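You operate a simulated robot arm through the tools that you are given. There is no shell and no other tool. Be economical: measure what you need, move in short steps, check, and stop when the job is done.

Carry out the task below with a simulated robot arm. There is one attempt and no reset: what you move stays moved.

Task
Clear the fault shown on the sheeter panel and roll the block.
Fine: switch on and lay the block from the side cabinet on the infeed belt; one pass to 6 mm; the gap lock ends locked.

It is judged by the outcome, as a careful person would: the job done as asked, and still so three seconds after it is handed in. It fails if anything else is knocked over, pushed out of place, dropped, spilled or broken.

Robot
A 7-joint arm with a two-finger parallel gripper on a trunk, on a base that drives. Base frame: it is fixed to the floor where the robot stands at the start and does not move with it; the origin is under the middle of the robot, x ahead of it, y to its left, z up. Readings come in m, degrees, newtons and seconds.
With the tool pointing down near the work surface it reaches from about 0.26 to 0.5 m from the robot's upright axis, wherever it stands. Its first joint turns from -166.0 to 166.0 degrees. Places, roughly: auto hand dial [-0.1, -0.4, 1]; belt speed dial [0, -0.5, 1.3]; dough block [3.25, 0.75, 1]; duster slider [-0.1, -0.4, 0.9]; flap tray [2.5, 1, 1]; gap lock lever [0.3, -1.2, 1]; infeed belt of the sheeter [0.1, -0.9, 1]; large tray [2.75, 1, 0.25]; lower speed dial [0, -0.4, 1.3]; sheeter main switch [0.5, 0.1, 0.7]; small tray [1.25, -0.5, 0.75]; upper speed dial [-0.1, -0.3, 1.3]. Payload 3.91 kg.
The tool frame sits at the grasp point between the pads (the TCP): z along the fingers, y along the line on which they close. The tips reach 0.03 m beyond it. The gripper opens to 0.11 m. The fingers are 0.02 m wide and 0.01 m thick; the gripper's body (0.048 by 0.112 m) begins 0.055 m behind the TCP.
Orientation is that of the tool frame in the base frame, as a unit quaternion [w, x, y, z]. With the fingers straight down and closing along the base's y, the tool's x points along the base's -x, its y along +y and its z along -z.

Tools
- The arm moves only by the tool drive_tool. Its argument "deltas" is a list of rows, each an object of numbers (a shift or turn left out is 0, a gripper value left out holds the last): "tx", "ty", "tz": the shift along the tool's x, y, z in m; "wx", "wy", "wz": the turn, a rotation vector about the tool's x, y, z in degrees; "hand": the finger opening in m, from 0 to 0.11. In form: [{"tx": .., "ty": .., "tz": .., "wx": .., "wy": .., "wz": .., "hand": ..}, ...]. A call has 1 to 8 rows; each row shifts and turns the commanded pose from where the row before left it, along the tool's axes as they then stand. Each row takes 0.2 s and may step no farther than 0.05 m and 8.6 degrees from the row before; otherwise, or with a gripper value out of range, the whole call is refused. A pose out of reach is approached as far as the arm can. The call stops where the force on the tool passes 40 N (or 10 N more than at its start, if that is more) or the arm is blocked; 0.2 s more then pass. The fingers move at their own pace (about 0.153 m/s each) and stop on an object; they squeeze with about 26 N. The grip force told is the motor's: it shows also when the fingers shut on nothing. Time passes only in rows, and 0.2 s behind the last, so rows that do not move let the fingers close. It gives the time, the measured TCP pose, the force on the tool (base axes), the opening and the grip force at its end, in the units of the frame above (readings bear some noise), with the torque about the TCP (base axes, N m) and any sound that the robot's microphone picked up.
- Cameras (640 x 400 px; columns grow to the right, rows downward): "scene" is now at [-0.0328, 0.0905, 1.5573]; the picture's right is [-0.84, -0.54, 0.00], its down [-0.43, 0.67, -0.60] and it looks along [0.33, -0.51, -0.80] (base axes); focal length 269 px, centre (320, 200). "wrist" rides on the gripper at [0.077, 0.007, -0.114] in the tool frame; the picture's right is [-0.09, 1.00, 0.00], its down [-0.80, -0.07, -0.59] and it looks along [-0.59, -0.05, 0.80] (tool axes); focal length 270 px, centre (320, 200). There is no depth. A picture from a camera that has moved, and an enlarged one, comes with that camera's place and axes in the base frame and with its lens.
- snapshot(camera): a new picture of that camera. No time passes.
- move_column(by): slides the trunk up (or, below 0, down) by that many m; the arm and the scene camera ride with it, the base frame stays. It gives what a move gives, with no picture.
- steer(legs): drives the robot by 1 to 6 legs, each [ahead, turn to the left] in m and degrees, along the robot's own axes; the way and the turn of a leg run together, so that a leg with both is an arc; at most 1.5 m and 180 degrees a leg. The arm and the cameras ride along, it lands a little off, and it stops where it bumps. It gives what a move gives.
- head_to(pan, tilt): turns the head with the scene camera to pan (to the left, within 155 degrees either way) and tilt (down, from -29 to 69), counted from straight ahead of the robot. It gives what a move gives.
- close_up(camera, box): a new picture of the part [left, top, right, bottom] of that camera's present view, enlarged. No time passes.
- finish_job(): hands the job in; it is judged then, once.

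Work in short steps. Places have to be worked out from the pictures, the camera data and where the tool is seen: move nearer, look again, correct. Check each grasp and each placing, and mend what went wrong. You have 120 turns and 82 pictures in all, those below and enlarged ones among them. Open the gripper and draw the arm clear of the work before you hand the job in, unless the task says otherwise; then end with one line.

The tools are called after "Request:" by a JSON object that holds its "op" and its "data". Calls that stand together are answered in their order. drive_tool: Moves the arm, as the interface text tells. Its arguments: {"type":"object","properties":{"deltas":{"type":"array"}},"required":["deltas"]} The other tools are called the same way: move_column (by) slides the trunk up or down; steer (legs) drives the base; head_to (pan, tilt) turns the head that bears the scene camera; snapshot (camera) takes a picture; close_up (camera, box) takes an enlarged picture of a part of a camera's view; finish_job () hands the job in.

At the start:

```text
time_s: 0.0
tool_pos: [0.1942, -0.2715, 1.2326]
tool_rot: [0.0, 0.0, 1.0, -0.001]
contact_force: [0.1, 1.2, 1.1]
wrist_torque: [-0.02, 0.04, -0.01]
grip_width: 0.1099
grasp_force: 0.1
trunk travel left (down, up): [-0.55, 0.06]
robot x, y, heading: [0.0005, 0.0027, 0.1]
head pan, tilt: [-57.0, 52.9]
```

scene: 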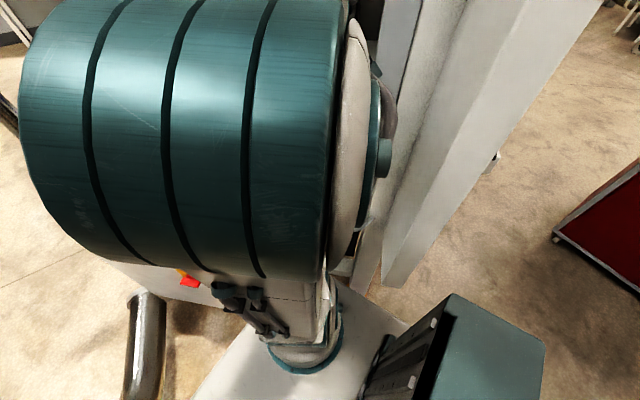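
wrist: 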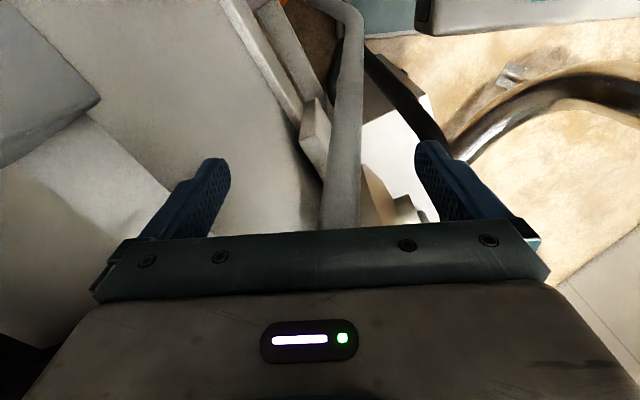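

The scene view is filled by the arm itself; I look around with the head at a lower tilt.

Request:
{"op": "head_to", "data": {"pan": -90, "tilt": 25}}

Request:
{"op": "snapshot", "data": {"camera": "scene"}}

Request:
{"op": "head_to", "data": {"pan": -20, "tilt": 25}}

Request:
{"op": "snapshot", "data": {"camera": "scene"}}

```text
time_s: 1.0
tool_pos: [0.1961, -0.2716, 1.2333]
tool_rot: [-0.001, -0.001, 1.0, 0.0]
contact_force: [-0.4, 0.4, -0.2]
wrist_torque: [-0.02, 0.01, -0.01]
grip_width: 0.1103
grasp_force: 0.0
trunk travel left (down, up): [-0.55, 0.06]
robot x, y, heading: [-0.0024, -0.0008, -0.1]
head pan, tilt: [-90.0, 25.0]
```

```text
79 pictures are left
camera scene: at [-0.0731, 0.0606, 1.5986], right [-1.0, 0.0, 0.0], down [0.0, 0.42, -0.91], along [0.0, -0.91, -0.42], focal length 269 px, centre (320, 200)
```

scene: 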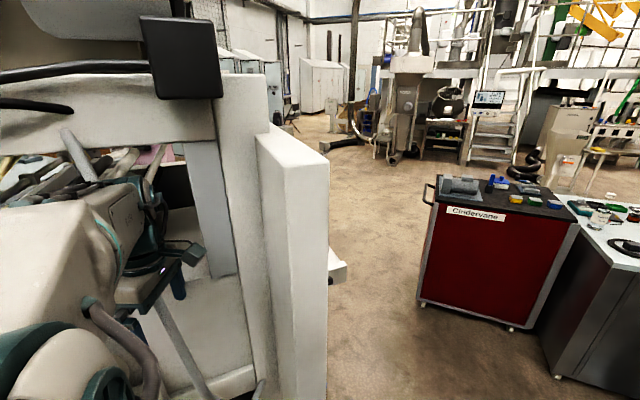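

```text
time_s: 2.4
tool_pos: [0.1947, -0.2718, 1.2334]
tool_rot: [0.0, 0.0, 1.0, 0.0]
contact_force: [0.7, 0.7, -0.4]
wrist_torque: [-0.02, 0.01, 0.01]
grip_width: 0.11
grasp_force: 0.1
trunk travel left (down, up): [-0.55, 0.06]
robot x, y, heading: [0.0003, 0.0017, -0.0]
head pan, tilt: [-20.0, 25.0]
```

```text
78 pictures are left
camera scene: at [0.0133, 0.1212, 1.5987], right [-0.34, -0.94, 0.0], down [-0.4, 0.14, -0.91], along [0.85, -0.31, -0.42], focal length 269 px, centre (320, 200)
```

scene: 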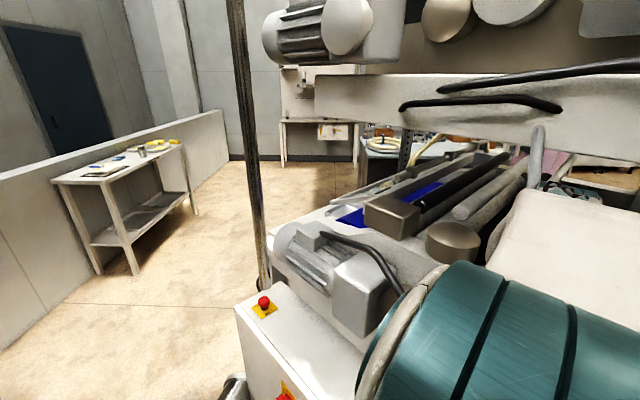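

Machine sits ahead and right; the panel faces backward. I look at the bench ahead-left and at the switch side below.

Request:
{"op": "close_up", "data": {"camera": "scene", "box": [40, 90, 440, 340]}}

Request:
{"op": "head_to", "data": {"pan": 15, "tilt": 45}}

Request:
{"op": "snapshot", "data": {"camera": "scene"}}

Request:
{"op": "head_to", "data": {"pan": -140, "tilt": 30}}

Request:
{"op": "snapshot", "data": {"camera": "scene"}}

```text
1.60 times, centred on (240, 215) of scene
camera zoom: at [0.0133, 0.1212, 1.5987], right [-0.34, -0.94, 0.0], down [-0.4, 0.14, -0.91], along [0.85, -0.31, -0.42], focal length 430 px, centre (448, 176)
```

zoom: 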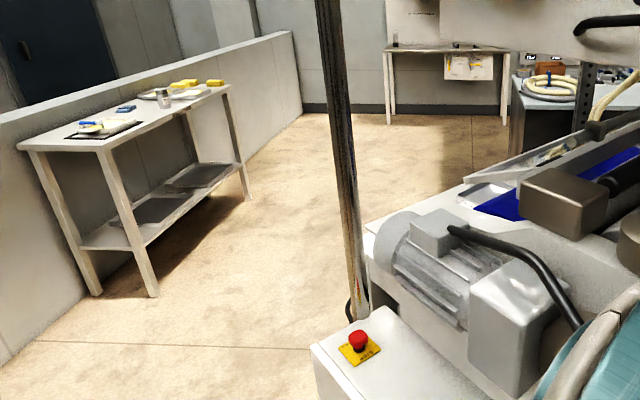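

```text
time_s: 3.4
tool_pos: [0.1961, -0.2725, 1.2337]
tool_rot: [0.0, 0.0, 1.0, 0.0]
contact_force: [0.1, 0.3, -0.6]
wrist_torque: [-0.02, -0.02, 0.03]
grip_width: 0.11
grasp_force: 0.0
trunk travel left (down, up): [-0.55, 0.06]
robot x, y, heading: [-0.0021, 0.0038, 0.1]
head pan, tilt: [15.0, 45.0]
```

```text
76 pictures are left
camera scene: at [0.0054, 0.1738, 1.5681], right [0.26, -0.97, 0.0], down [-0.68, -0.18, -0.71], along [0.68, 0.18, -0.71], focal length 269 px, centre (320, 200)
```

scene: 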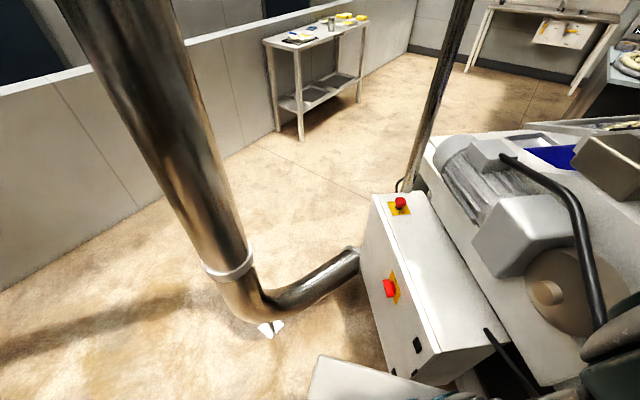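

```text
time_s: 5.8
tool_pos: [0.1959, -0.2721, 1.2323]
tool_rot: [-0.001, 0.0, 1.0, 0.001]
contact_force: [0.5, 0.6, -0.6]
wrist_torque: [0.02, 0.02, 0.0]
grip_width: 0.1101
grasp_force: 0.1
trunk travel left (down, up): [-0.55, 0.06]
robot x, y, heading: [-0.0007, 0.0036, -0.0]
head pan, tilt: [-140.0, 30.0]
```

```text
75 pictures are left
camera scene: at [-0.1425, 0.0946, 1.5907], right [-0.64, 0.77, 0.0], down [0.38, 0.32, -0.87], along [-0.66, -0.56, -0.5], focal length 269 px, centre (320, 200)
```

scene: 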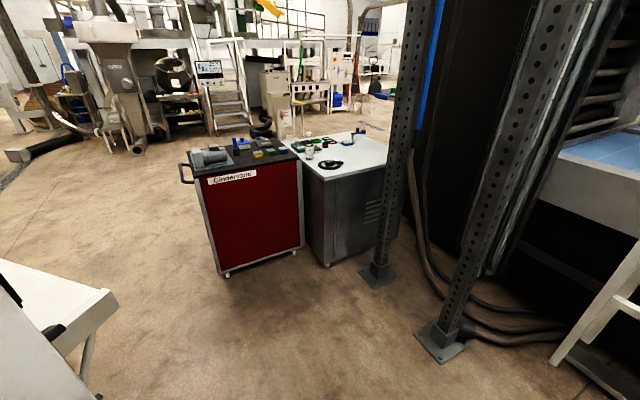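

I plan to back away and come round to the panel's front. First I fold the tool to the front of the robot, away from the panel slab.

Request:
{"op": "drive_tool", "data": {"deltas": [{"tz": -0.04}, {"ty": 0.05, "tx": -0.01}, {"ty": 0.05, "tx": -0.02}, {"ty": 0.05, "tx": -0.02}, {"ty": 0.05, "tx": -0.02}, {"ty": 0.05, "tx": -0.02}, {"ty": 0.05, "tx": -0.02}]}}

Request:
{"op": "head_to", "data": {"pan": -60, "tilt": 45}}

Request:
{"op": "snapshot", "data": {"camera": "scene"}}

```text
refused: row 2 steps farther than a row can; nothing moved
```

```text
time_s: 7.3
tool_pos: [0.1953, -0.2725, 1.2335]
tool_rot: [0.0, 0.001, 1.0, 0.0]
contact_force: [-0.7, 0.4, 0.4]
wrist_torque: [0.03, -0.01, -0.01]
grip_width: 0.1101
grasp_force: 0.0
trunk travel left (down, up): [-0.55, 0.06]
robot x, y, heading: [-0.0014, 0.007, -0.1]
head pan, tilt: [-60.0, 45.0]
```

```text
74 pictures are left
camera scene: at [-0.0326, 0.0823, 1.5681], right [-0.87, -0.5, 0.0], down [-0.35, 0.61, -0.71], along [0.35, -0.61, -0.71], focal length 269 px, centre (320, 200)
```

scene: 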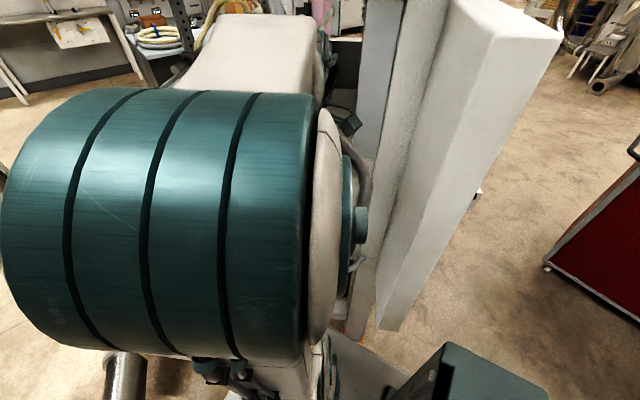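

The row was too long; I retry with shorter steps.

Request:
{"op": "drive_tool", "data": {"deltas": [{"tz": -0.04}, {"ty": 0.045, "tx": -0.01}, {"ty": 0.045, "tx": -0.02}, {"ty": 0.045, "tx": -0.02}, {"ty": 0.045, "tx": -0.02}, {"ty": 0.045, "tx": -0.02}, {"ty": 0.045, "tx": -0.02}]}}

Request:
{"op": "snapshot", "data": {"camera": "scene"}}

```text
time_s: 8.9
tool_pos: [0.3083, -0.0001, 1.272]
tool_rot: [0.0, 0.001, 1.0, -0.001]
contact_force: [-0.4, 1.0, -0.1]
wrist_torque: [-0.02, -0.01, 0.04]
grip_width: 0.1099
grasp_force: 0.0
trunk travel left (down, up): [-0.55, 0.06]
robot x, y, heading: [0.002, 0.0023, 0.2]
head pan, tilt: [-60.0, 45.0]
```

```text
73 pictures are left
camera scene: at [-0.0321, 0.0829, 1.568], right [-0.87, -0.5, 0.0], down [-0.35, 0.61, -0.71], along [0.35, -0.61, -0.71], focal length 269 px, centre (320, 200)
```

scene: 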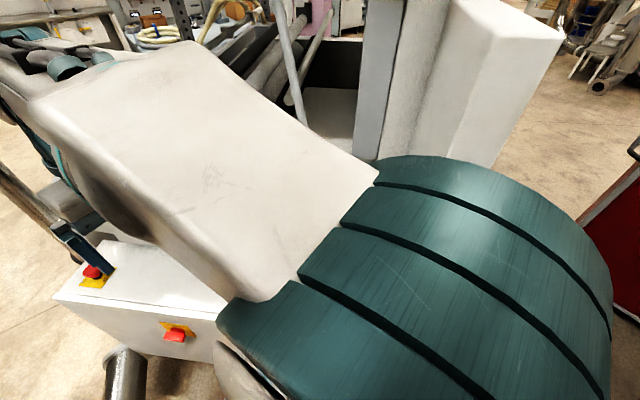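

The arm is folded; now I back up a little and look at the panel's front.

Request:
{"op": "steer", "data": {"legs": [[-0.5, 0]]}}

Request:
{"op": "head_to", "data": {"pan": -70, "tilt": 30}}

Request:
{"op": "snapshot", "data": {"camera": "scene"}}

```text
time_s: 11.8
tool_pos: [-0.1816, -0.0007, 1.2711]
tool_rot: [0.0, -0.001, 1.0, 0.0]
contact_force: [-0.4, 0.0, -0.5]
wrist_torque: [-0.01, 0.0, 0.0]
grip_width: 0.1101
grasp_force: 0.0
trunk travel left (down, up): [-0.55, 0.06]
robot x, y, heading: [-0.4888, 0.0033, -0.0]
head pan, tilt: [-60.0, 45.0]
```

```text
time_s: 12.6
tool_pos: [-0.1802, -0.0011, 1.2702]
tool_rot: [0.0, -0.001, 1.0, 0.0]
contact_force: [-0.2, 0.8, -0.2]
wrist_torque: [-0.02, -0.01, 0.01]
grip_width: 0.1102
grasp_force: 0.0
trunk travel left (down, up): [-0.55, 0.06]
robot x, y, heading: [-0.4883, 0.0047, 0.0]
head pan, tilt: [-70.0, 30.0]
```

```text
72 pictures are left
camera scene: at [-0.5314, 0.0675, 1.5906], right [-0.94, -0.34, 0.0], down [-0.17, 0.47, -0.87], along [0.3, -0.81, -0.5], focal length 269 px, centre (320, 200)
```

scene: 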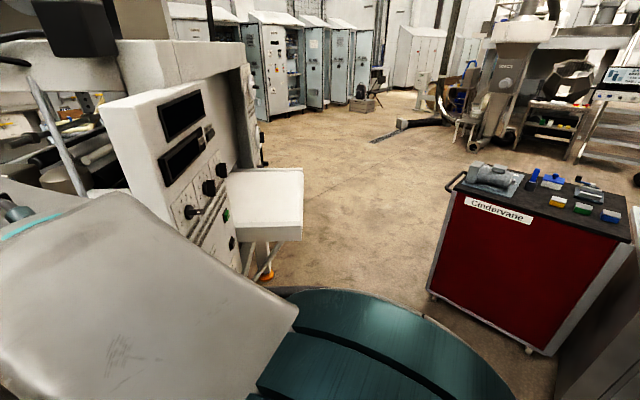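

Request:
{"op": "close_up", "data": {"camera": "scene", "box": [90, 70, 330, 290]}}

```text
1.82 times, centred on (210, 180) of scene
camera zoom: at [-0.5314, 0.0675, 1.5906], right [-0.94, -0.34, 0.0], down [-0.17, 0.47, -0.87], along [0.3, -0.81, -0.5], focal length 489 px, centre (520, 236)
```

zoom: 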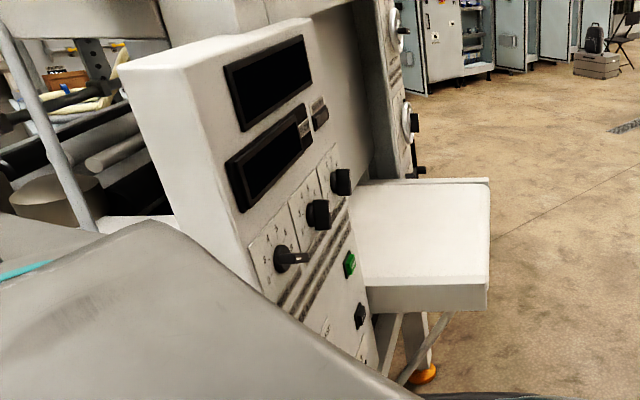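

The panel displays are dark: power is off. The main switch (red on yellow) is on the cabinet's left face; I drive to stand on that side, facing it.

Request:
{"op": "steer", "data": {"legs": [[0, 42], [0.5, 0], [0, -85]]}}

Request:
{"op": "head_to", "data": {"pan": 0, "tilt": 50}}

Request:
{"op": "snapshot", "data": {"camera": "scene"}}

Request:
{"op": "snapshot", "data": {"camera": "wrist"}}

```text
time_s: 21.0
tool_pos: [0.0982, 0.1233, 1.2723]
tool_rot: [0.001, 0.359, 0.933, 0.0]
contact_force: [-0.1, 1.1, 0.8]
wrist_torque: [-0.01, 0.03, 0.0]
grip_width: 0.11
grasp_force: 0.0
trunk travel left (down, up): [-0.55, 0.06]
robot x, y, heading: [-0.1275, 0.3305, -42.2]
head pan, tilt: [-70.0, 30.0]
```

```text
time_s: 22.4
tool_pos: [0.0981, 0.1232, 1.271]
tool_rot: [-0.001, 0.359, 0.933, 0.0]
contact_force: [0.0, -0.5, -0.3]
wrist_torque: [0.0, -0.04, 0.0]
grip_width: 0.1099
grasp_force: 0.0
trunk travel left (down, up): [-0.55, 0.06]
robot x, y, heading: [-0.1267, 0.3313, -42.0]
head pan, tilt: [0.0, 50.0]
```

```text
70 pictures are left
camera scene: at [-0.0233, 0.4421, 1.5612], right [-0.67, -0.74, 0.0], down [-0.57, 0.51, -0.64], along [0.48, -0.43, -0.77], focal length 269 px, centre (320, 200)
```

scene: 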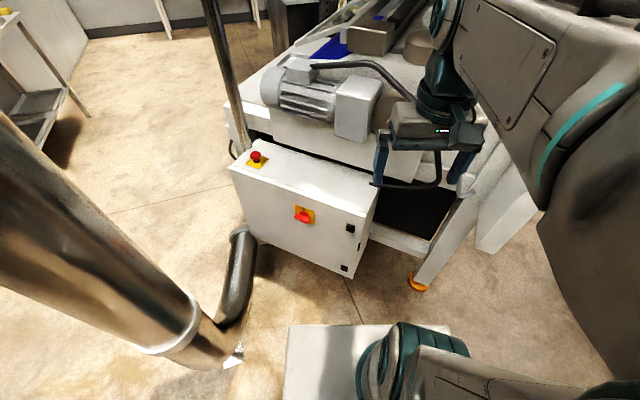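

```text
69 pictures are left
camera wrist: at [0.0466, 0.1803, 1.3863], right [0.73, 0.68, 0.0], down [0.55, -0.59, 0.59], along [0.4, -0.44, -0.8], focal length 270 px, centre (320, 200)
```

wrist: 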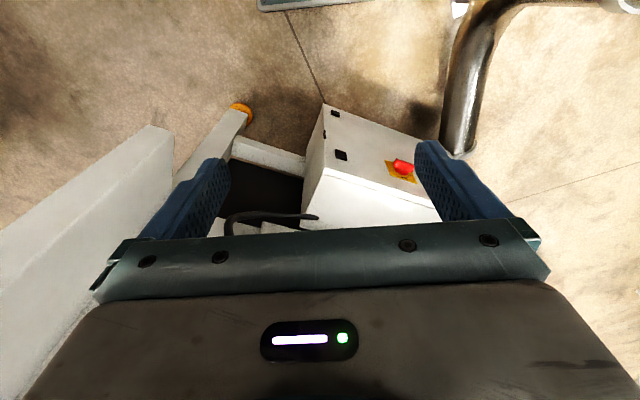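

Triangulating both views puts the switch knob near (0.527, 0.045, 0.648). I zoom in on it.

Request:
{"op": "close_up", "data": {"camera": "scene", "box": [220, 130, 380, 280]}}

Request:
{"op": "close_up", "data": {"camera": "wrist", "box": [360, 130, 440, 200]}}

```text
2.67 times, centred on (300, 205) of scene
camera zoom: at [-0.0233, 0.4421, 1.5612], right [-0.67, -0.74, 0.0], down [-0.57, 0.51, -0.64], along [0.48, -0.43, -0.77], focal length 717 px, centre (373, 187)
```

zoom: 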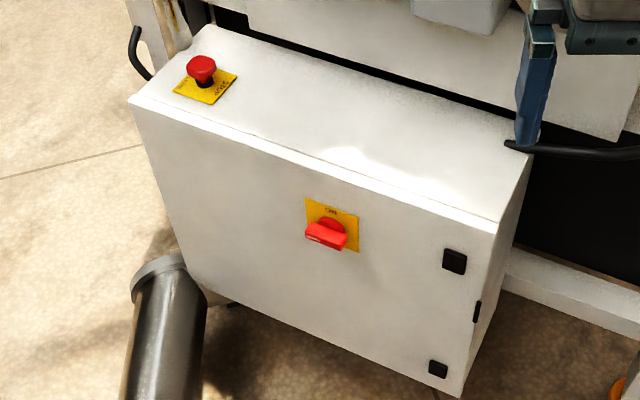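

```text
5.71 times, centred on (400, 165) of wrist
camera zoom: at [0.0466, 0.1803, 1.3863], right [0.73, 0.68, 0.0], down [0.55, -0.59, 0.59], along [0.4, -0.44, -0.8], focal length 1544 px, centre (-137, 400)
```

zoom: 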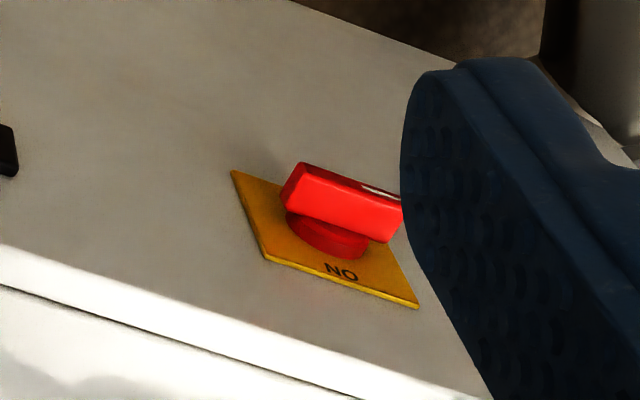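

The knob handle is horizontal with its mark toward OFF; ON is up top, needing a clockwise quarter-turn seen from the front. The face normal is about (-0.41, 0.91). I move to a better standing spot.

Request:
{"op": "steer", "data": {"legs": [[0, 70], [0.25, 0], [0, -88]]}}

Request:
{"op": "move_column", "data": {"by": -0.3}}

Request:
{"op": "snapshot", "data": {"camera": "scene"}}

```text
time_s: 27.0
tool_pos: [0.303, 0.5474, 1.2724]
tool_rot: [-0.008, -0.231, 0.973, -0.002]
contact_force: [-8.0, -3.6, -0.2]
wrist_torque: [0.4, -0.84, 0.0]
grip_width: 0.1102
grasp_force: 0.1
trunk travel left (down, up): [-0.55, 0.06]
robot x, y, heading: [0.0394, 0.4161, 26.9]
head pan, tilt: [0.0, 50.0]
stopped in leg 2: the force on the tool passed its limit at 138 N (the readings are from after the stop); the commanded pose is now the measured one
```

```text
time_s: 30.0
tool_pos: [0.3052, 0.5463, 0.9723]
tool_rot: [-0.009, -0.231, 0.973, -0.002]
contact_force: [-8.9, -5.5, 0.3]
wrist_torque: [0.4, -0.82, -0.05]
grip_width: 0.1101
grasp_force: 0.1
trunk travel left (down, up): [-0.25, 0.36]
robot x, y, heading: [0.0354, 0.4106, 26.9]
head pan, tilt: [0.0, 50.0]
```

```text
66 pictures are left
camera scene: at [-0.0302, 0.5475, 1.2611], right [0.45, -0.89, 0.0], down [-0.68, -0.35, -0.64], along [0.57, 0.29, -0.77], focal length 269 px, centre (320, 200)
```

scene: 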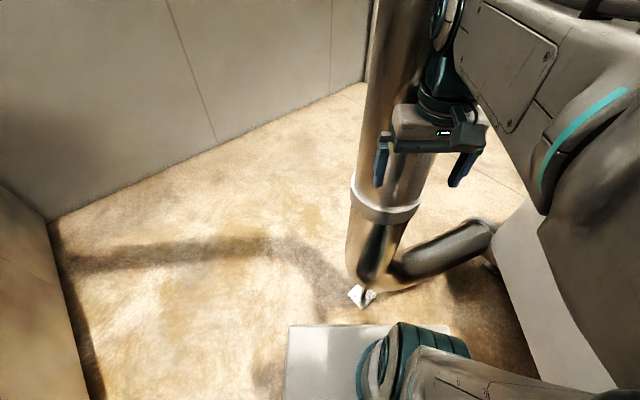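

The gripper bumped the vertical duct pipe, which stands nearer (~0.42, 0.62) than I judged; it looks undisturbed. I back away, then turn toward the switch.

Request:
{"op": "steer", "data": {"legs": [[-0.1, 0], [0, -85]]}}

Request:
{"op": "snapshot", "data": {"camera": "scene"}}

```text
time_s: 34.7
tool_pos: [0.1071, 0.1143, 0.9715]
tool_rot: [-0.007, 0.474, 0.881, 0.004]
contact_force: [1.0, 0.6, 0.7]
wrist_torque: [0.0, -0.01, -0.01]
grip_width: 0.1102
grasp_force: 0.1
trunk travel left (down, up): [-0.25, 0.36]
robot x, y, heading: [-0.0536, 0.3695, -56.7]
head pan, tilt: [0.0, 50.0]
```

```text
65 pictures are left
camera scene: at [0.0714, 0.4492, 1.2612], right [-0.83, -0.55, 0.0], down [-0.42, 0.64, -0.64], along [0.35, -0.54, -0.77], focal length 269 px, centre (320, 200)
```

scene: 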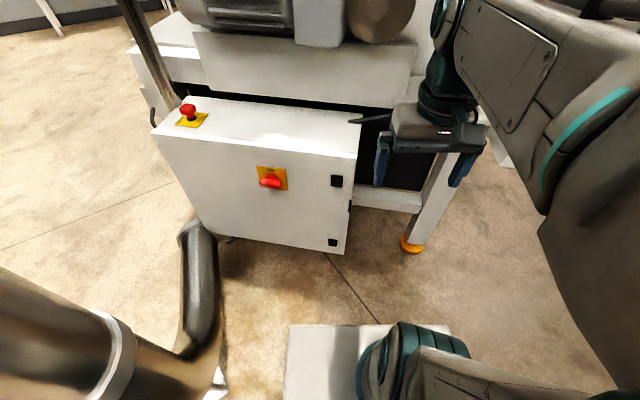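

Position agrees (switch ≈ (0.527, 0.04, 0.645)). I shift the tool out toward the switch side, still pointing down, while turning to the face normal.

Request:
{"op": "drive_tool", "data": {"deltas": [{"tx": -0.017, "ty": 0.045}, {"tx": -0.017, "ty": 0.045}, {"tx": -0.017, "ty": 0.045}, {"tx": -0.017, "ty": 0.045}, {"wz": 4.5, "wy": -7}, {"wz": 4.5, "wy": -7}, {"wy": -8.5}, {"wy": -8.5}]}}

```text
time_s: 36.5
tool_pos: [0.2947, 0.1544, 0.9714]
tool_rot: [0.223, 0.525, 0.81, -0.134]
contact_force: [-0.1, -0.8, 0.4]
wrist_torque: [0.02, -0.03, -0.02]
grip_width: 0.1099
grasp_force: 0.1
trunk travel left (down, up): [-0.25, 0.36]
robot x, y, heading: [-0.0579, 0.3661, -56.6]
head pan, tilt: [0.0, 50.0]
```

Pitch is about 31°; I continue pitching forward toward horizontal.

Request:
{"op": "drive_tool", "data": {"deltas": [{"wy": -8.5}, {"wy": -8.5}, {"wy": -8.5}, {"wy": -8.5}, {"wy": -8.5}, {"wy": -8.5}, {"wy": -8}]}}

Request:
{"op": "snapshot", "data": {"camera": "scene"}}

```text
time_s: 37.4
tool_pos: [0.3056, 0.133, 0.9129]
tool_rot: [0.316, 0.506, 0.779, -0.193]
contact_force: [0.4, -0.2, 0.3]
wrist_torque: [0.03, 0.0, 0.0]
grip_width: 0.1102
grasp_force: 0.0
trunk travel left (down, up): [-0.25, 0.36]
robot x, y, heading: [-0.0561, 0.3673, -56.5]
head pan, tilt: [0.0, 50.0]
stopped in row 4: the arm was blocked; the commanded pose is now the measured one
```

```text
64 pictures are left
camera scene: at [0.0712, 0.4491, 1.2597], right [-0.83, -0.55, 0.0], down [-0.42, 0.64, -0.64], along [0.35, -0.54, -0.77], focal length 269 px, centre (320, 200)
```

scene: 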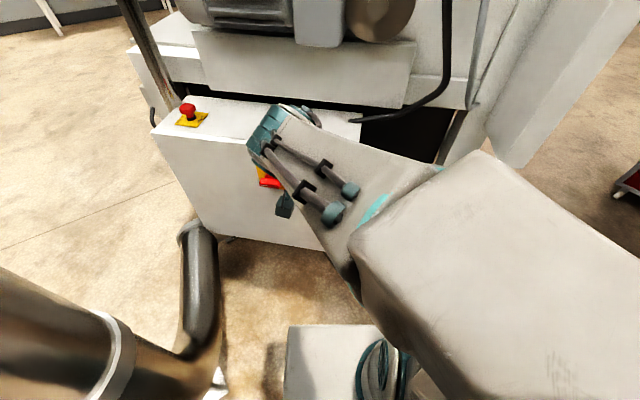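

The arm hit a joint limit while folded close. I extend the tool out and down toward the switch to free the wrist, then try more pitch.

Request:
{"op": "drive_tool", "data": {"deltas": [{"tx": 0.015, "ty": 0.029, "tz": 0.027}, {"tx": 0.015, "ty": 0.029, "tz": 0.027}, {"tx": 0.015, "ty": 0.029, "tz": 0.027}, {"tx": 0.015, "ty": 0.029, "tz": 0.027}, {"wy": -6}, {"wy": -6}, {"wy": -6}, {"wy": -6}]}}

```text
time_s: 39.4
tool_pos: [0.4108, 0.1152, 0.8002]
tool_rot: [0.459, 0.492, 0.675, -0.303]
contact_force: [0.6, 0.4, -0.5]
wrist_torque: [0.02, 0.0, 0.01]
grip_width: 0.1101
grasp_force: 0.0
trunk travel left (down, up): [-0.25, 0.36]
robot x, y, heading: [-0.0549, 0.363, -56.5]
head pan, tilt: [0.0, 50.0]
stopped in row 8: the arm was blocked; the commanded pose is now the measured one
```

Pitch is now ~67°. Lowering the trunk brings the forearm flatter and the tool to switch height; then I pitch on.

Request:
{"op": "move_column", "data": {"by": -0.2}}

Request:
{"op": "drive_tool", "data": {"deltas": [{"tx": -0.03}, {"tx": -0.03, "wy": -5}, {"wy": -6}, {"wy": -6}, {"wy": -6}]}}

Request:
{"op": "snapshot", "data": {"camera": "scene"}}

```text
time_s: 41.5
tool_pos: [0.4104, 0.1159, 0.599]
tool_rot: [0.46, 0.491, 0.675, -0.304]
contact_force: [0.2, -0.7, -0.7]
wrist_torque: [0.01, -0.02, -0.01]
grip_width: 0.1101
grasp_force: 0.0
trunk travel left (down, up): [-0.05, 0.56]
robot x, y, heading: [-0.0573, 0.37, -56.5]
head pan, tilt: [0.0, 50.0]
```

```text
time_s: 42.7
tool_pos: [0.4156, 0.0945, 0.6538]
tool_rot: [0.586, 0.42, 0.57, -0.394]
contact_force: [-1.3, -0.3, -1.3]
wrist_torque: [0.0, 0.02, 0.02]
grip_width: 0.11
grasp_force: 0.1
trunk travel left (down, up): [-0.05, 0.56]
robot x, y, heading: [-0.0533, 0.3667, -56.6]
head pan, tilt: [0.0, 50.0]
```

```text
63 pictures are left
camera scene: at [0.0714, 0.4491, 1.0612], right [-0.83, -0.55, 0.0], down [-0.42, 0.64, -0.64], along [0.35, -0.54, -0.77], focal length 269 px, centre (320, 200)
```

scene: 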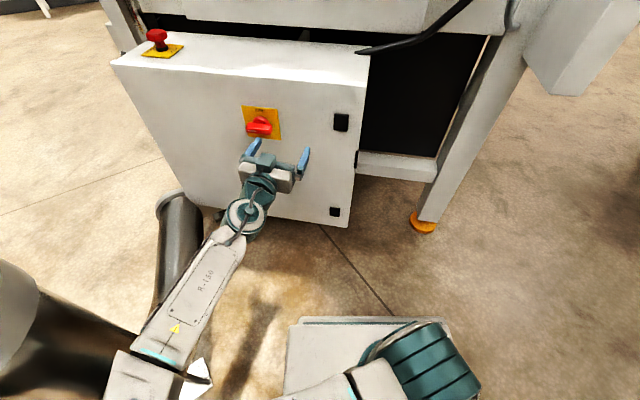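

The tool is horizontal, about 4° off the face normal. I correct that and roll -90° so the fingers close vertically on the handle.

Request:
{"op": "drive_tool", "data": {"deltas": [{"wx": -4.5}, {"wz": -8.5}, {"wz": -8.5}, {"wz": -8.5}, {"wz": -8.5}, {"wz": -8.5}, {"wz": -8.5}, {"wz": -8.5}]}}

Request:
{"op": "drive_tool", "data": {"deltas": [{"wz": -8.5}, {"wz": -8.5}, {"wz": -8.5}, {"wz": -5}]}}

Request:
{"op": "snapshot", "data": {"camera": "wrist"}}

Request:
{"op": "close_up", "data": {"camera": "scene", "box": [180, 80, 340, 240]}}

```text
time_s: 44.5
tool_pos: [0.4159, 0.0936, 0.6545]
tool_rot: [0.336, 0.052, 0.706, -0.622]
contact_force: [0.5, 0.5, 0.0]
wrist_torque: [-0.03, -0.04, 0.0]
grip_width: 0.1099
grasp_force: 0.0
trunk travel left (down, up): [-0.05, 0.56]
robot x, y, heading: [-0.0574, 0.3705, -56.8]
head pan, tilt: [0.0, 50.0]
```

```text
time_s: 45.5
tool_pos: [0.4176, 0.094, 0.6549]
tool_rot: [0.161, -0.135, 0.694, -0.689]
contact_force: [-0.2, 0.5, 0.0]
wrist_torque: [-0.01, 0.01, 0.05]
grip_width: 0.1103
grasp_force: 0.1
trunk travel left (down, up): [-0.05, 0.56]
robot x, y, heading: [-0.0582, 0.3671, -56.7]
head pan, tilt: [0.0, 50.0]
```

```text
62 pictures are left
camera wrist: at [0.2997, 0.1675, 0.6442], right [0.12, 0.05, -0.99], down [0.49, 0.87, 0.1], along [0.87, -0.49, 0.07], focal length 270 px, centre (320, 200)
```

wrist: 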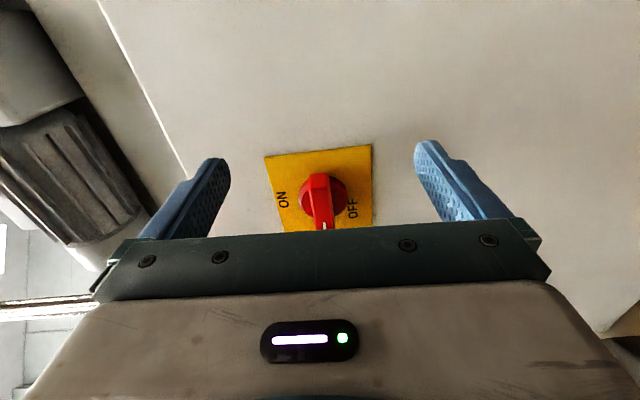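

```text
2.50 times, centred on (260, 160) of scene
camera zoom: at [0.0716, 0.4492, 1.0611], right [-0.83, -0.55, 0.0], down [-0.42, 0.64, -0.64], along [0.35, -0.54, -0.77], focal length 672 px, centre (470, 300)
```

zoom: 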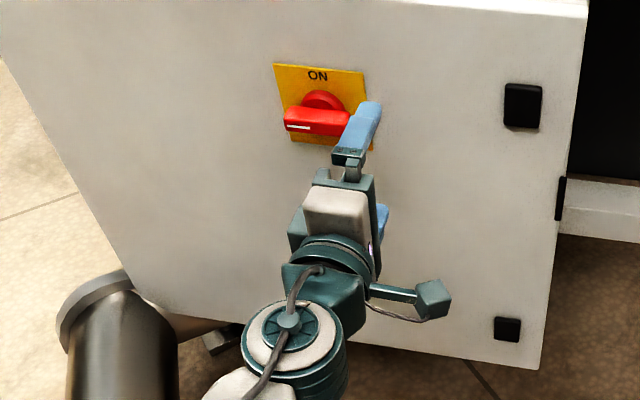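

Tool axis is aligned exactly. I zoom in to read the switch's labels before turning it.

Request:
{"op": "close_up", "data": {"camera": "wrist", "box": [240, 130, 400, 240]}}

```text
3.64 times, centred on (320, 185) of wrist
camera zoom: at [0.2997, 0.1675, 0.6442], right [0.12, 0.05, -0.99], down [0.49, 0.87, 0.1], along [0.87, -0.49, 0.07], focal length 983 px, centre (320, 254)
```

zoom: 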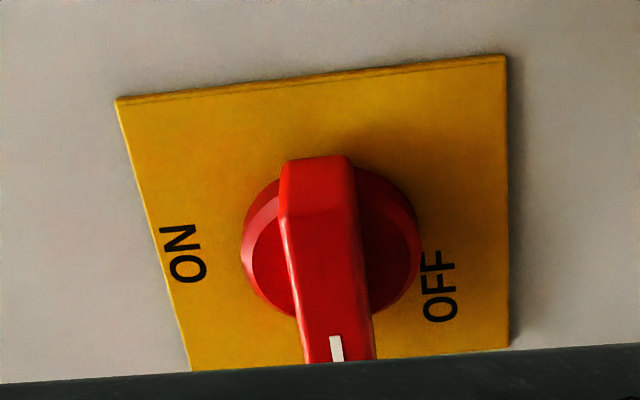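

ON is at the top, so a clockwise quarter turn. The knob is about 0.088 m toward the machine's far end from the tool axis; I shift there and advance a bit, then look.

Request:
{"op": "drive_tool", "data": {"deltas": [{"tx": -0.044}, {"tx": -0.044}, {"tz": 0.03}]}}

Request:
{"op": "snapshot", "data": {"camera": "wrist"}}

Request:
{"op": "close_up", "data": {"camera": "scene", "box": [180, 80, 340, 240]}}

```text
time_s: 46.3
tool_pos: [0.51, 0.1044, 0.6539]
tool_rot: [0.162, -0.134, 0.695, -0.688]
contact_force: [-0.5, -0.4, 0.5]
wrist_torque: [0.0, -0.02, -0.03]
grip_width: 0.1101
grasp_force: 0.0
trunk travel left (down, up): [-0.05, 0.56]
robot x, y, heading: [-0.0547, 0.3679, -56.4]
head pan, tilt: [0.0, 50.0]
```

```text
59 pictures are left
camera wrist: at [0.3934, 0.1779, 0.6444], right [0.12, 0.05, -0.99], down [0.49, 0.87, 0.1], along [0.87, -0.49, 0.08], focal length 270 px, centre (320, 200)
```

wrist: 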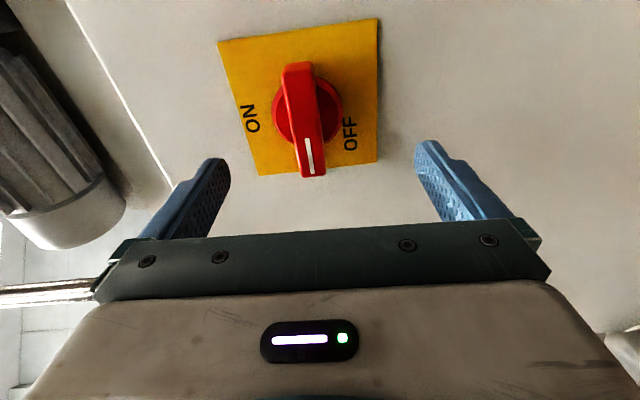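

```text
2.50 times, centred on (260, 160) of scene
camera zoom: at [0.0716, 0.4492, 1.0611], right [-0.83, -0.55, 0.0], down [-0.42, 0.64, -0.64], along [0.35, -0.54, -0.77], focal length 672 px, centre (470, 300)
```

zoom: 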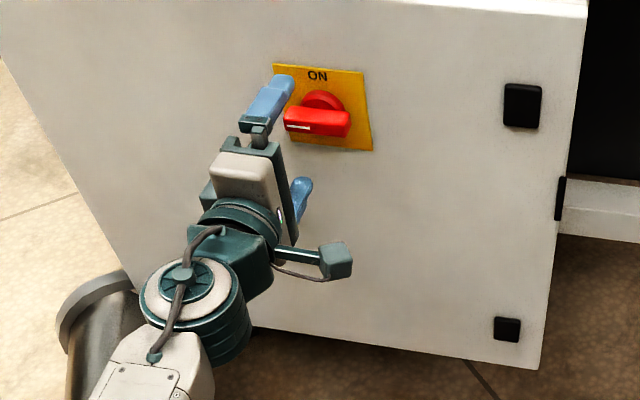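

Triangulation puts the handle's centre ~12 mm back from the tool axis. I correct, advance 45 mm and check.

Request:
{"op": "drive_tool", "data": {"deltas": [{"tx": 0.013, "ty": -0.003, "hand": 0.09}, {"tz": 0.025}, {"tz": 0.02}]}}

Request:
{"op": "snapshot", "data": {"camera": "wrist"}}

Request:
{"op": "close_up", "data": {"camera": "scene", "box": [180, 80, 340, 240]}}

```text
time_s: 47.1
tool_pos: [0.5147, 0.0644, 0.658]
tool_rot: [0.162, -0.134, 0.694, -0.689]
contact_force: [-4.5, 9.8, -0.4]
wrist_torque: [-0.44, -0.24, -0.12]
grip_width: 0.0896
grasp_force: 0.1
trunk travel left (down, up): [-0.05, 0.56]
robot x, y, heading: [-0.0567, 0.3662, -56.4]
head pan, tilt: [0.0, 50.0]
stopped in row 3: the force on the tool passed its limit at 57 N (the readings are from after the stop); the commanded pose is now the measured one
```

```text
57 pictures are left
camera wrist: at [0.3964, 0.1384, 0.6482], right [0.12, 0.05, -0.99], down [0.49, 0.87, 0.1], along [0.87, -0.49, 0.08], focal length 270 px, centre (320, 200)
```

wrist: 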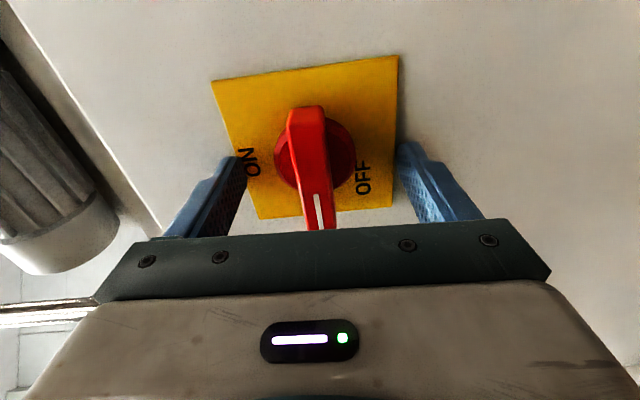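

```text
2.50 times, centred on (260, 160) of scene
camera zoom: at [0.071, 0.4505, 1.0611], right [-0.83, -0.55, 0.0], down [-0.42, 0.64, -0.64], along [0.36, -0.54, -0.77], focal length 672 px, centre (470, 300)
```

zoom: 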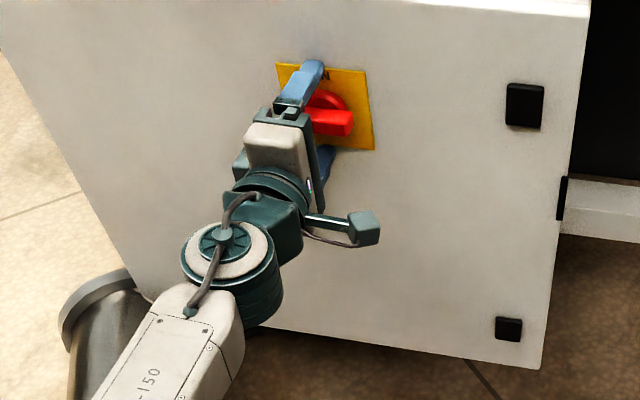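

The fingertips touched the plate (face is nearer than I estimated). I back off 8 mm, centre on the handle, and close.

Request:
{"op": "drive_tool", "data": {"deltas": [{"tz": -0.009}, {"tx": 0.006, "ty": -0.005}, {"hand": 0.0}, {}, {}]}}

Request:
{"op": "snapshot", "data": {"camera": "wrist"}}

```text
time_s: 48.3
tool_pos: [0.5042, 0.069, 0.6606]
tool_rot: [0.159, -0.134, 0.696, -0.687]
contact_force: [-6.7, 0.8, -19.9]
wrist_torque: [0.29, 0.19, 0.21]
grip_width: 0.0456
grasp_force: 45.3
trunk travel left (down, up): [-0.05, 0.56]
robot x, y, heading: [-0.0556, 0.3642, -56.7]
head pan, tilt: [0.0, 50.0]
```

```text
55 pictures are left
camera wrist: at [0.3872, 0.1429, 0.651], right [0.11, 0.06, -0.99], down [0.49, 0.87, 0.1], along [0.86, -0.5, 0.07], focal length 270 px, centre (320, 200)
```

wrist: 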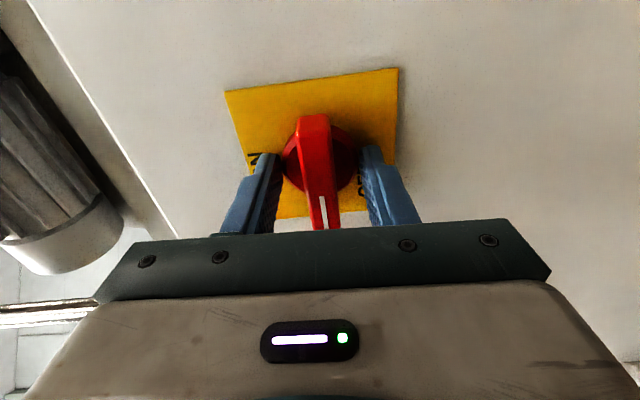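

The fingers closed on the round disc rather than the bar. I open, draw back ~14 mm, and close on the bar itself.

Request:
{"op": "drive_tool", "data": {"deltas": [{"hand": 0.06}, {"tz": -0.014, "ty": 0.002}, {"hand": 0.0}, {}, {}]}}

Request:
{"op": "snapshot", "data": {"camera": "wrist"}}

```text
time_s: 49.5
tool_pos: [0.4978, 0.0834, 0.6603]
tool_rot: [0.16, -0.133, 0.695, -0.688]
contact_force: [0.3, 1.4, -1.9]
wrist_torque: [-0.17, 0.01, 0.31]
grip_width: 0.017
grasp_force: 45.5
trunk travel left (down, up): [-0.05, 0.56]
robot x, y, heading: [-0.0527, 0.3699, -56.7]
head pan, tilt: [0.0, 50.0]
```

```text
54 pictures are left
camera wrist: at [0.3817, 0.1559, 0.6504], right [0.12, 0.05, -0.99], down [0.49, 0.87, 0.1], along [0.87, -0.49, 0.07], focal length 270 px, centre (320, 200)
```

wrist: 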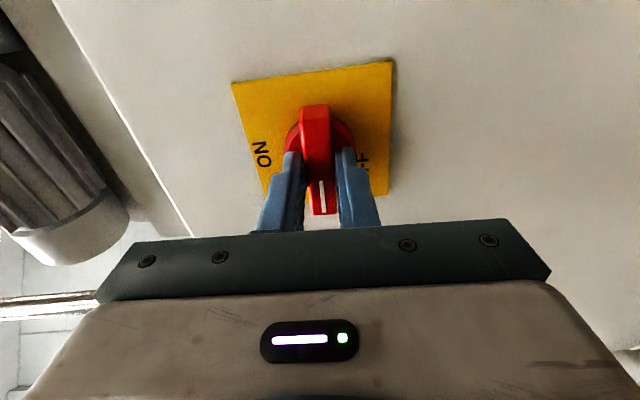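

The bar is gripped (17 mm). I turn clockwise.

Request:
{"op": "drive_tool", "data": {"deltas": [{"wz": 8.2}, {"wz": 8.2}, {"wz": 8.2}, {"wz": 8.2}, {"wz": 8.2}, {"wz": 8.2}, {"wz": 8.2}, {"wz": 8.2}]}}

Request:
{"op": "snapshot", "data": {"camera": "wrist"}}

```text
time_s: 51.3
tool_pos: [0.4999, 0.0813, 0.6589]
tool_rot: [0.508, 0.264, 0.658, -0.49]
contact_force: [8.5, 4.5, -10.3]
wrist_torque: [-0.77, -0.31, 0.05]
grip_width: 0.0172
grasp_force: 45.3
trunk travel left (down, up): [-0.05, 0.56]
robot x, y, heading: [-0.054, 0.3656, -56.2]
head pan, tilt: [0.0, 50.0]
```

```text
53 pictures are left
camera wrist: at [0.4316, 0.1784, 0.5853], right [0.87, 0.39, -0.29], down [-0.03, 0.64, 0.77], along [0.49, -0.66, 0.57], focal length 270 px, centre (320, 200)
```

wrist: 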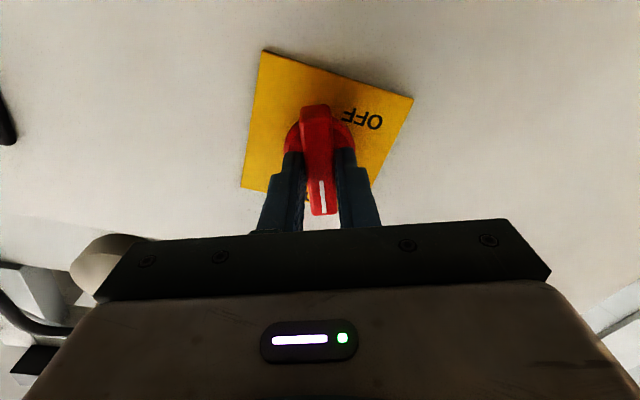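

The handle follows. I finish the remaining quarter turn.

Request:
{"op": "drive_tool", "data": {"deltas": [{"wz": 8.2}, {"wz": 8.2}, {"wz": 8.2}, {"wz": 2}, {}]}}

Request:
{"op": "snapshot", "data": {"camera": "wrist"}}

```text
time_s: 52.5
tool_pos: [0.5004, 0.0813, 0.6592]
tool_rot: [0.607, 0.408, 0.579, -0.361]
contact_force: [9.5, 20.1, -11.6]
wrist_torque: [-0.14, 1.19, -0.25]
grip_width: 0.0183
grasp_force: 44.9
trunk travel left (down, up): [-0.05, 0.56]
robot x, y, heading: [-0.0577, 0.3685, -56.1]
head pan, tilt: [0.0, 50.0]
```

```text
52 pictures are left
camera wrist: at [0.4645, 0.1929, 0.5834], right [0.9, 0.4, 0.16], down [-0.36, 0.49, 0.79], along [0.24, -0.78, 0.58], focal length 270 px, centre (320, 200)
```

wrist: 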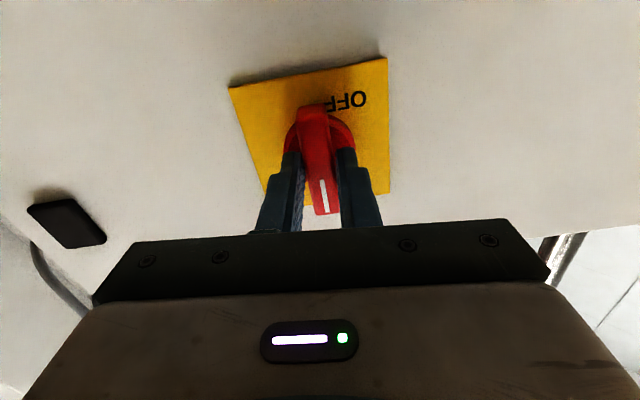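

Torque rose at the stop; pointer is at the top (ON). I release, back off, and look at the switch.

Request:
{"op": "drive_tool", "data": {"deltas": [{"hand": 0.06}, {}, {"tz": -0.04}, {"tz": -0.04}, {"tz": -0.03}]}}

Request:
{"op": "snapshot", "data": {"camera": "wrist"}}

Request:
{"op": "snapshot", "data": {"camera": "scene"}}

```text
time_s: 53.8
tool_pos: [0.4238, 0.1057, 0.6618]
tool_rot: [0.576, 0.456, 0.543, -0.408]
contact_force: [0.7, -0.2, 0.2]
wrist_torque: [0.02, 0.0, 0.02]
grip_width: 0.06
grasp_force: 0.0
trunk travel left (down, up): [-0.05, 0.56]
robot x, y, heading: [-0.058, 0.369, -56.4]
head pan, tilt: [0.0, 50.0]
stopped in row 5: the arm was blocked; the commanded pose is now the measured one
```

```text
51 pictures are left
camera wrist: at [0.4072, 0.2208, 0.5857], right [0.95, 0.25, 0.17], down [-0.28, 0.54, 0.8], along [0.11, -0.81, 0.58], focal length 270 px, centre (320, 200)
```

wrist: 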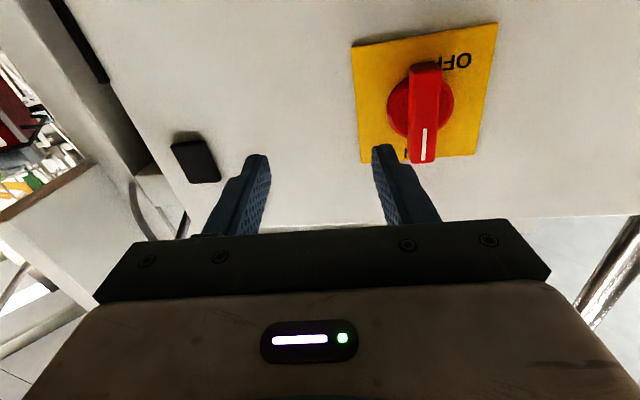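

```text
50 pictures are left
camera scene: at [0.0717, 0.4493, 1.0611], right [-0.83, -0.55, 0.0], down [-0.42, 0.64, -0.64], along [0.35, -0.54, -0.77], focal length 269 px, centre (320, 200)
```

scene: 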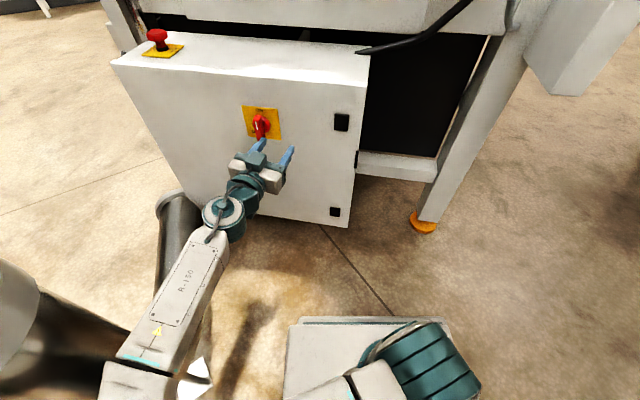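

The switch shows ON. I back the robot away, raise the trunk, and fold the tool back to pointing down.

Request:
{"op": "steer", "data": {"legs": [[-0.3, 0]]}}

Request:
{"op": "move_column", "data": {"by": 0.4}}

Request:
{"op": "drive_tool", "data": {"deltas": [{"wy": 8.5}, {"wy": 8.5}, {"wy": 8.5}, {"wy": 8.5}, {"wy": 8.5}, {"wy": 8.5}, {"wy": 8.5}, {"wy": 8.5}]}}

Request:
{"op": "drive_tool", "data": {"deltas": [{"wy": 8.5}, {"wy": 8.5}, {"wy": 5}, {"wz": -8}, {"wz": -8}]}}

```text
time_s: 55.9
tool_pos: [0.2571, 0.3599, 0.6602]
tool_rot: [0.576, 0.454, 0.544, -0.408]
contact_force: [-0.2, 0.5, 0.0]
wrist_torque: [-0.01, 0.02, 0.03]
grip_width: 0.0601
grasp_force: 0.1
trunk travel left (down, up): [-0.05, 0.56]
robot x, y, heading: [-0.2254, 0.6176, -56.5]
head pan, tilt: [0.0, 50.0]
```

```text
time_s: 59.7
tool_pos: [0.2571, 0.359, 1.0616]
tool_rot: [0.576, 0.455, 0.543, -0.407]
contact_force: [-0.1, 0.3, 0.2]
wrist_torque: [0.03, 0.02, 0.0]
grip_width: 0.0597
grasp_force: 0.1
trunk travel left (down, up): [-0.45, 0.16]
robot x, y, heading: [-0.2238, 0.6196, -56.5]
head pan, tilt: [0.0, 50.0]
```

```text
time_s: 61.5
tool_pos: [0.2568, 0.3584, 1.0612]
tool_rot: [0.172, 0.605, 0.773, -0.083]
contact_force: [-0.1, -0.8, 0.2]
wrist_torque: [0.01, -0.04, -0.01]
grip_width: 0.06
grasp_force: 0.1
trunk travel left (down, up): [-0.45, 0.16]
robot x, y, heading: [-0.2269, 0.6222, -56.5]
head pan, tilt: [0.0, 50.0]
```

```text
time_s: 62.7
tool_pos: [0.2575, 0.3607, 1.061]
tool_rot: [0.028, 0.493, 0.869, 0.029]
contact_force: [0.6, 0.5, 0.0]
wrist_torque: [0.01, 0.01, 0.0]
grip_width: 0.0598
grasp_force: 0.1
trunk travel left (down, up): [-0.45, 0.16]
robot x, y, heading: [-0.2258, 0.6173, -56.5]
head pan, tilt: [0.0, 50.0]
```

I draw the tool in to directly in front of the robot.

Request:
{"op": "drive_tool", "data": {"deltas": [{"tx": 0.028, "ty": -0.04}, {"tx": 0.028, "ty": -0.04}, {"tx": 0.028, "ty": -0.04}, {"tx": 0.028, "ty": -0.04}, {"tx": 0.028, "ty": -0.04}, {"tx": 0.028, "ty": -0.04}]}}

Request:
{"op": "steer", "data": {"legs": [[0, -60], [0.5, 0]]}}

Request:
{"op": "head_to", "data": {"pan": 20, "tilt": 20}}

Request:
{"op": "snapshot", "data": {"camera": "scene"}}

```text
time_s: 64.1
tool_pos: [-0.0357, 0.3795, 1.0379]
tool_rot: [0.026, 0.494, 0.868, 0.034]
contact_force: [-0.5, 0.0, 0.0]
wrist_torque: [0.02, 0.01, -0.04]
grip_width: 0.0598
grasp_force: 0.1
trunk travel left (down, up): [-0.45, 0.16]
robot x, y, heading: [-0.2242, 0.6198, -56.5]
head pan, tilt: [0.0, 50.0]
```

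```text
time_s: 69.7
tool_pos: [-0.5557, -0.1209, 1.0404]
tool_rot: [0.038, 0.86, 0.509, 0.017]
contact_force: [0.0, -0.5, -0.7]
wrist_torque: [0.02, -0.01, 0.04]
grip_width: 0.0602
grasp_force: 0.1
trunk travel left (down, up): [-0.45, 0.16]
robot x, y, heading: [-0.4435, 0.1598, -116.1]
head pan, tilt: [0.0, 50.0]
```

```text
time_s: 70.7
tool_pos: [-0.5554, -0.1218, 1.0394]
tool_rot: [0.039, 0.859, 0.51, 0.017]
contact_force: [0.4, -0.5, -0.5]
wrist_torque: [-0.01, -0.03, 0.0]
grip_width: 0.06
grasp_force: 0.1
trunk travel left (down, up): [-0.45, 0.16]
robot x, y, heading: [-0.4458, 0.1662, -115.9]
head pan, tilt: [20.0, 20.0]
```

```text
49 pictures are left
camera scene: at [-0.2831, 0.0756, 1.5066], right [-0.99, 0.1, 0.0], down [0.04, 0.34, -0.94], along [-0.1, -0.93, -0.34], focal length 269 px, centre (320, 200)
```

scene: 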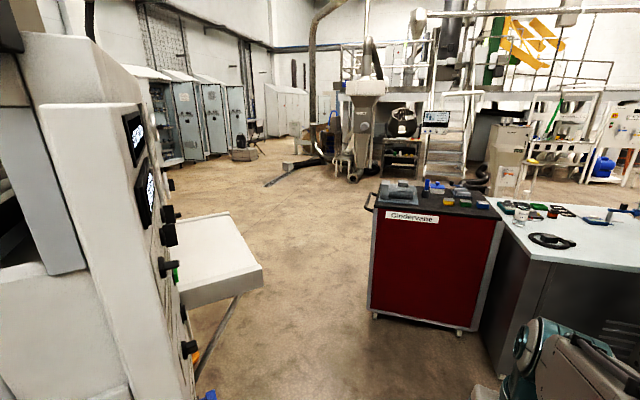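

The displays are lit now. I drive on to stand in front of the panel and face it.

Request:
{"op": "steer", "data": {"legs": [[0.75, 0], [0, 140]]}}

Request:
{"op": "head_to", "data": {"pan": 0, "tilt": 20}}

Request:
{"op": "snapshot", "data": {"camera": "scene"}}

```text
time_s: 80.4
tool_pos: [-0.5002, -0.3781, 1.0386]
tool_rot: [-0.002, -0.162, 0.986, 0.042]
contact_force: [0.7, -1.0, 0.2]
wrist_torque: [0.01, -0.01, 0.0]
grip_width: 0.06
grasp_force: 0.0
trunk travel left (down, up): [-0.45, 0.16]
robot x, y, heading: [-0.775, -0.5098, 21.6]
head pan, tilt: [20.0, 20.0]
```

```text
time_s: 81.3
tool_pos: [-0.5007, -0.3772, 1.0395]
tool_rot: [-0.002, -0.161, 0.986, 0.042]
contact_force: [-0.8, 0.5, 0.8]
wrist_torque: [0.0, 0.0, 0.01]
grip_width: 0.06
grasp_force: 0.0
trunk travel left (down, up): [-0.45, 0.16]
robot x, y, heading: [-0.7758, -0.5115, 21.5]
head pan, tilt: [0.0, 20.0]
```

```text
48 pictures are left
camera scene: at [-0.8133, -0.3671, 1.5067], right [0.37, -0.93, 0.0], down [-0.32, -0.13, -0.94], along [0.87, 0.34, -0.34], focal length 269 px, centre (320, 200)
```

scene: 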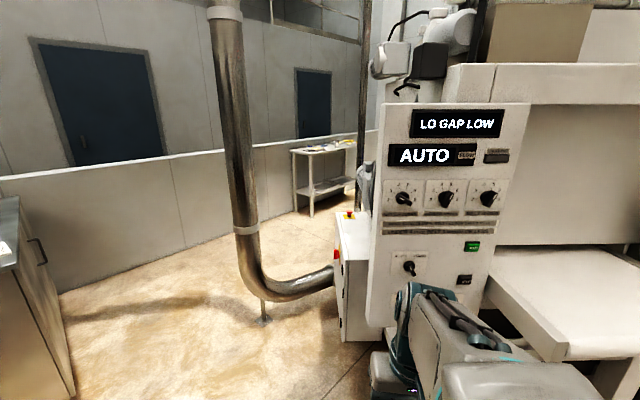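

The panel is readable; I zoom in.

Request:
{"op": "close_up", "data": {"camera": "scene", "box": [370, 95, 540, 205]}}

Request:
{"op": "close_up", "data": {"camera": "scene", "box": [370, 195, 540, 305]}}

```text
3.64 times, centred on (455, 150) of scene
camera zoom: at [-0.8133, -0.3671, 1.5067], right [0.37, -0.93, 0.0], down [-0.32, -0.13, -0.94], along [0.87, 0.34, -0.34], focal length 978 px, centre (-171, 382)
```

zoom: 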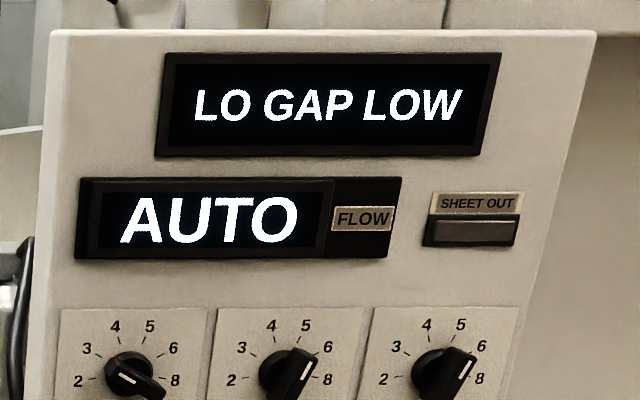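

```text
3.64 times, centred on (455, 250) of scene
camera zoom: at [-0.8133, -0.3671, 1.5067], right [0.37, -0.93, 0.0], down [-0.32, -0.13, -0.94], along [0.87, 0.34, -0.34], focal length 978 px, centre (-171, 18)
```

zoom: 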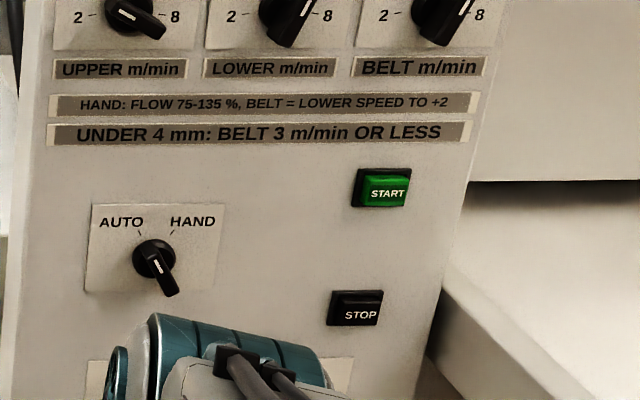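

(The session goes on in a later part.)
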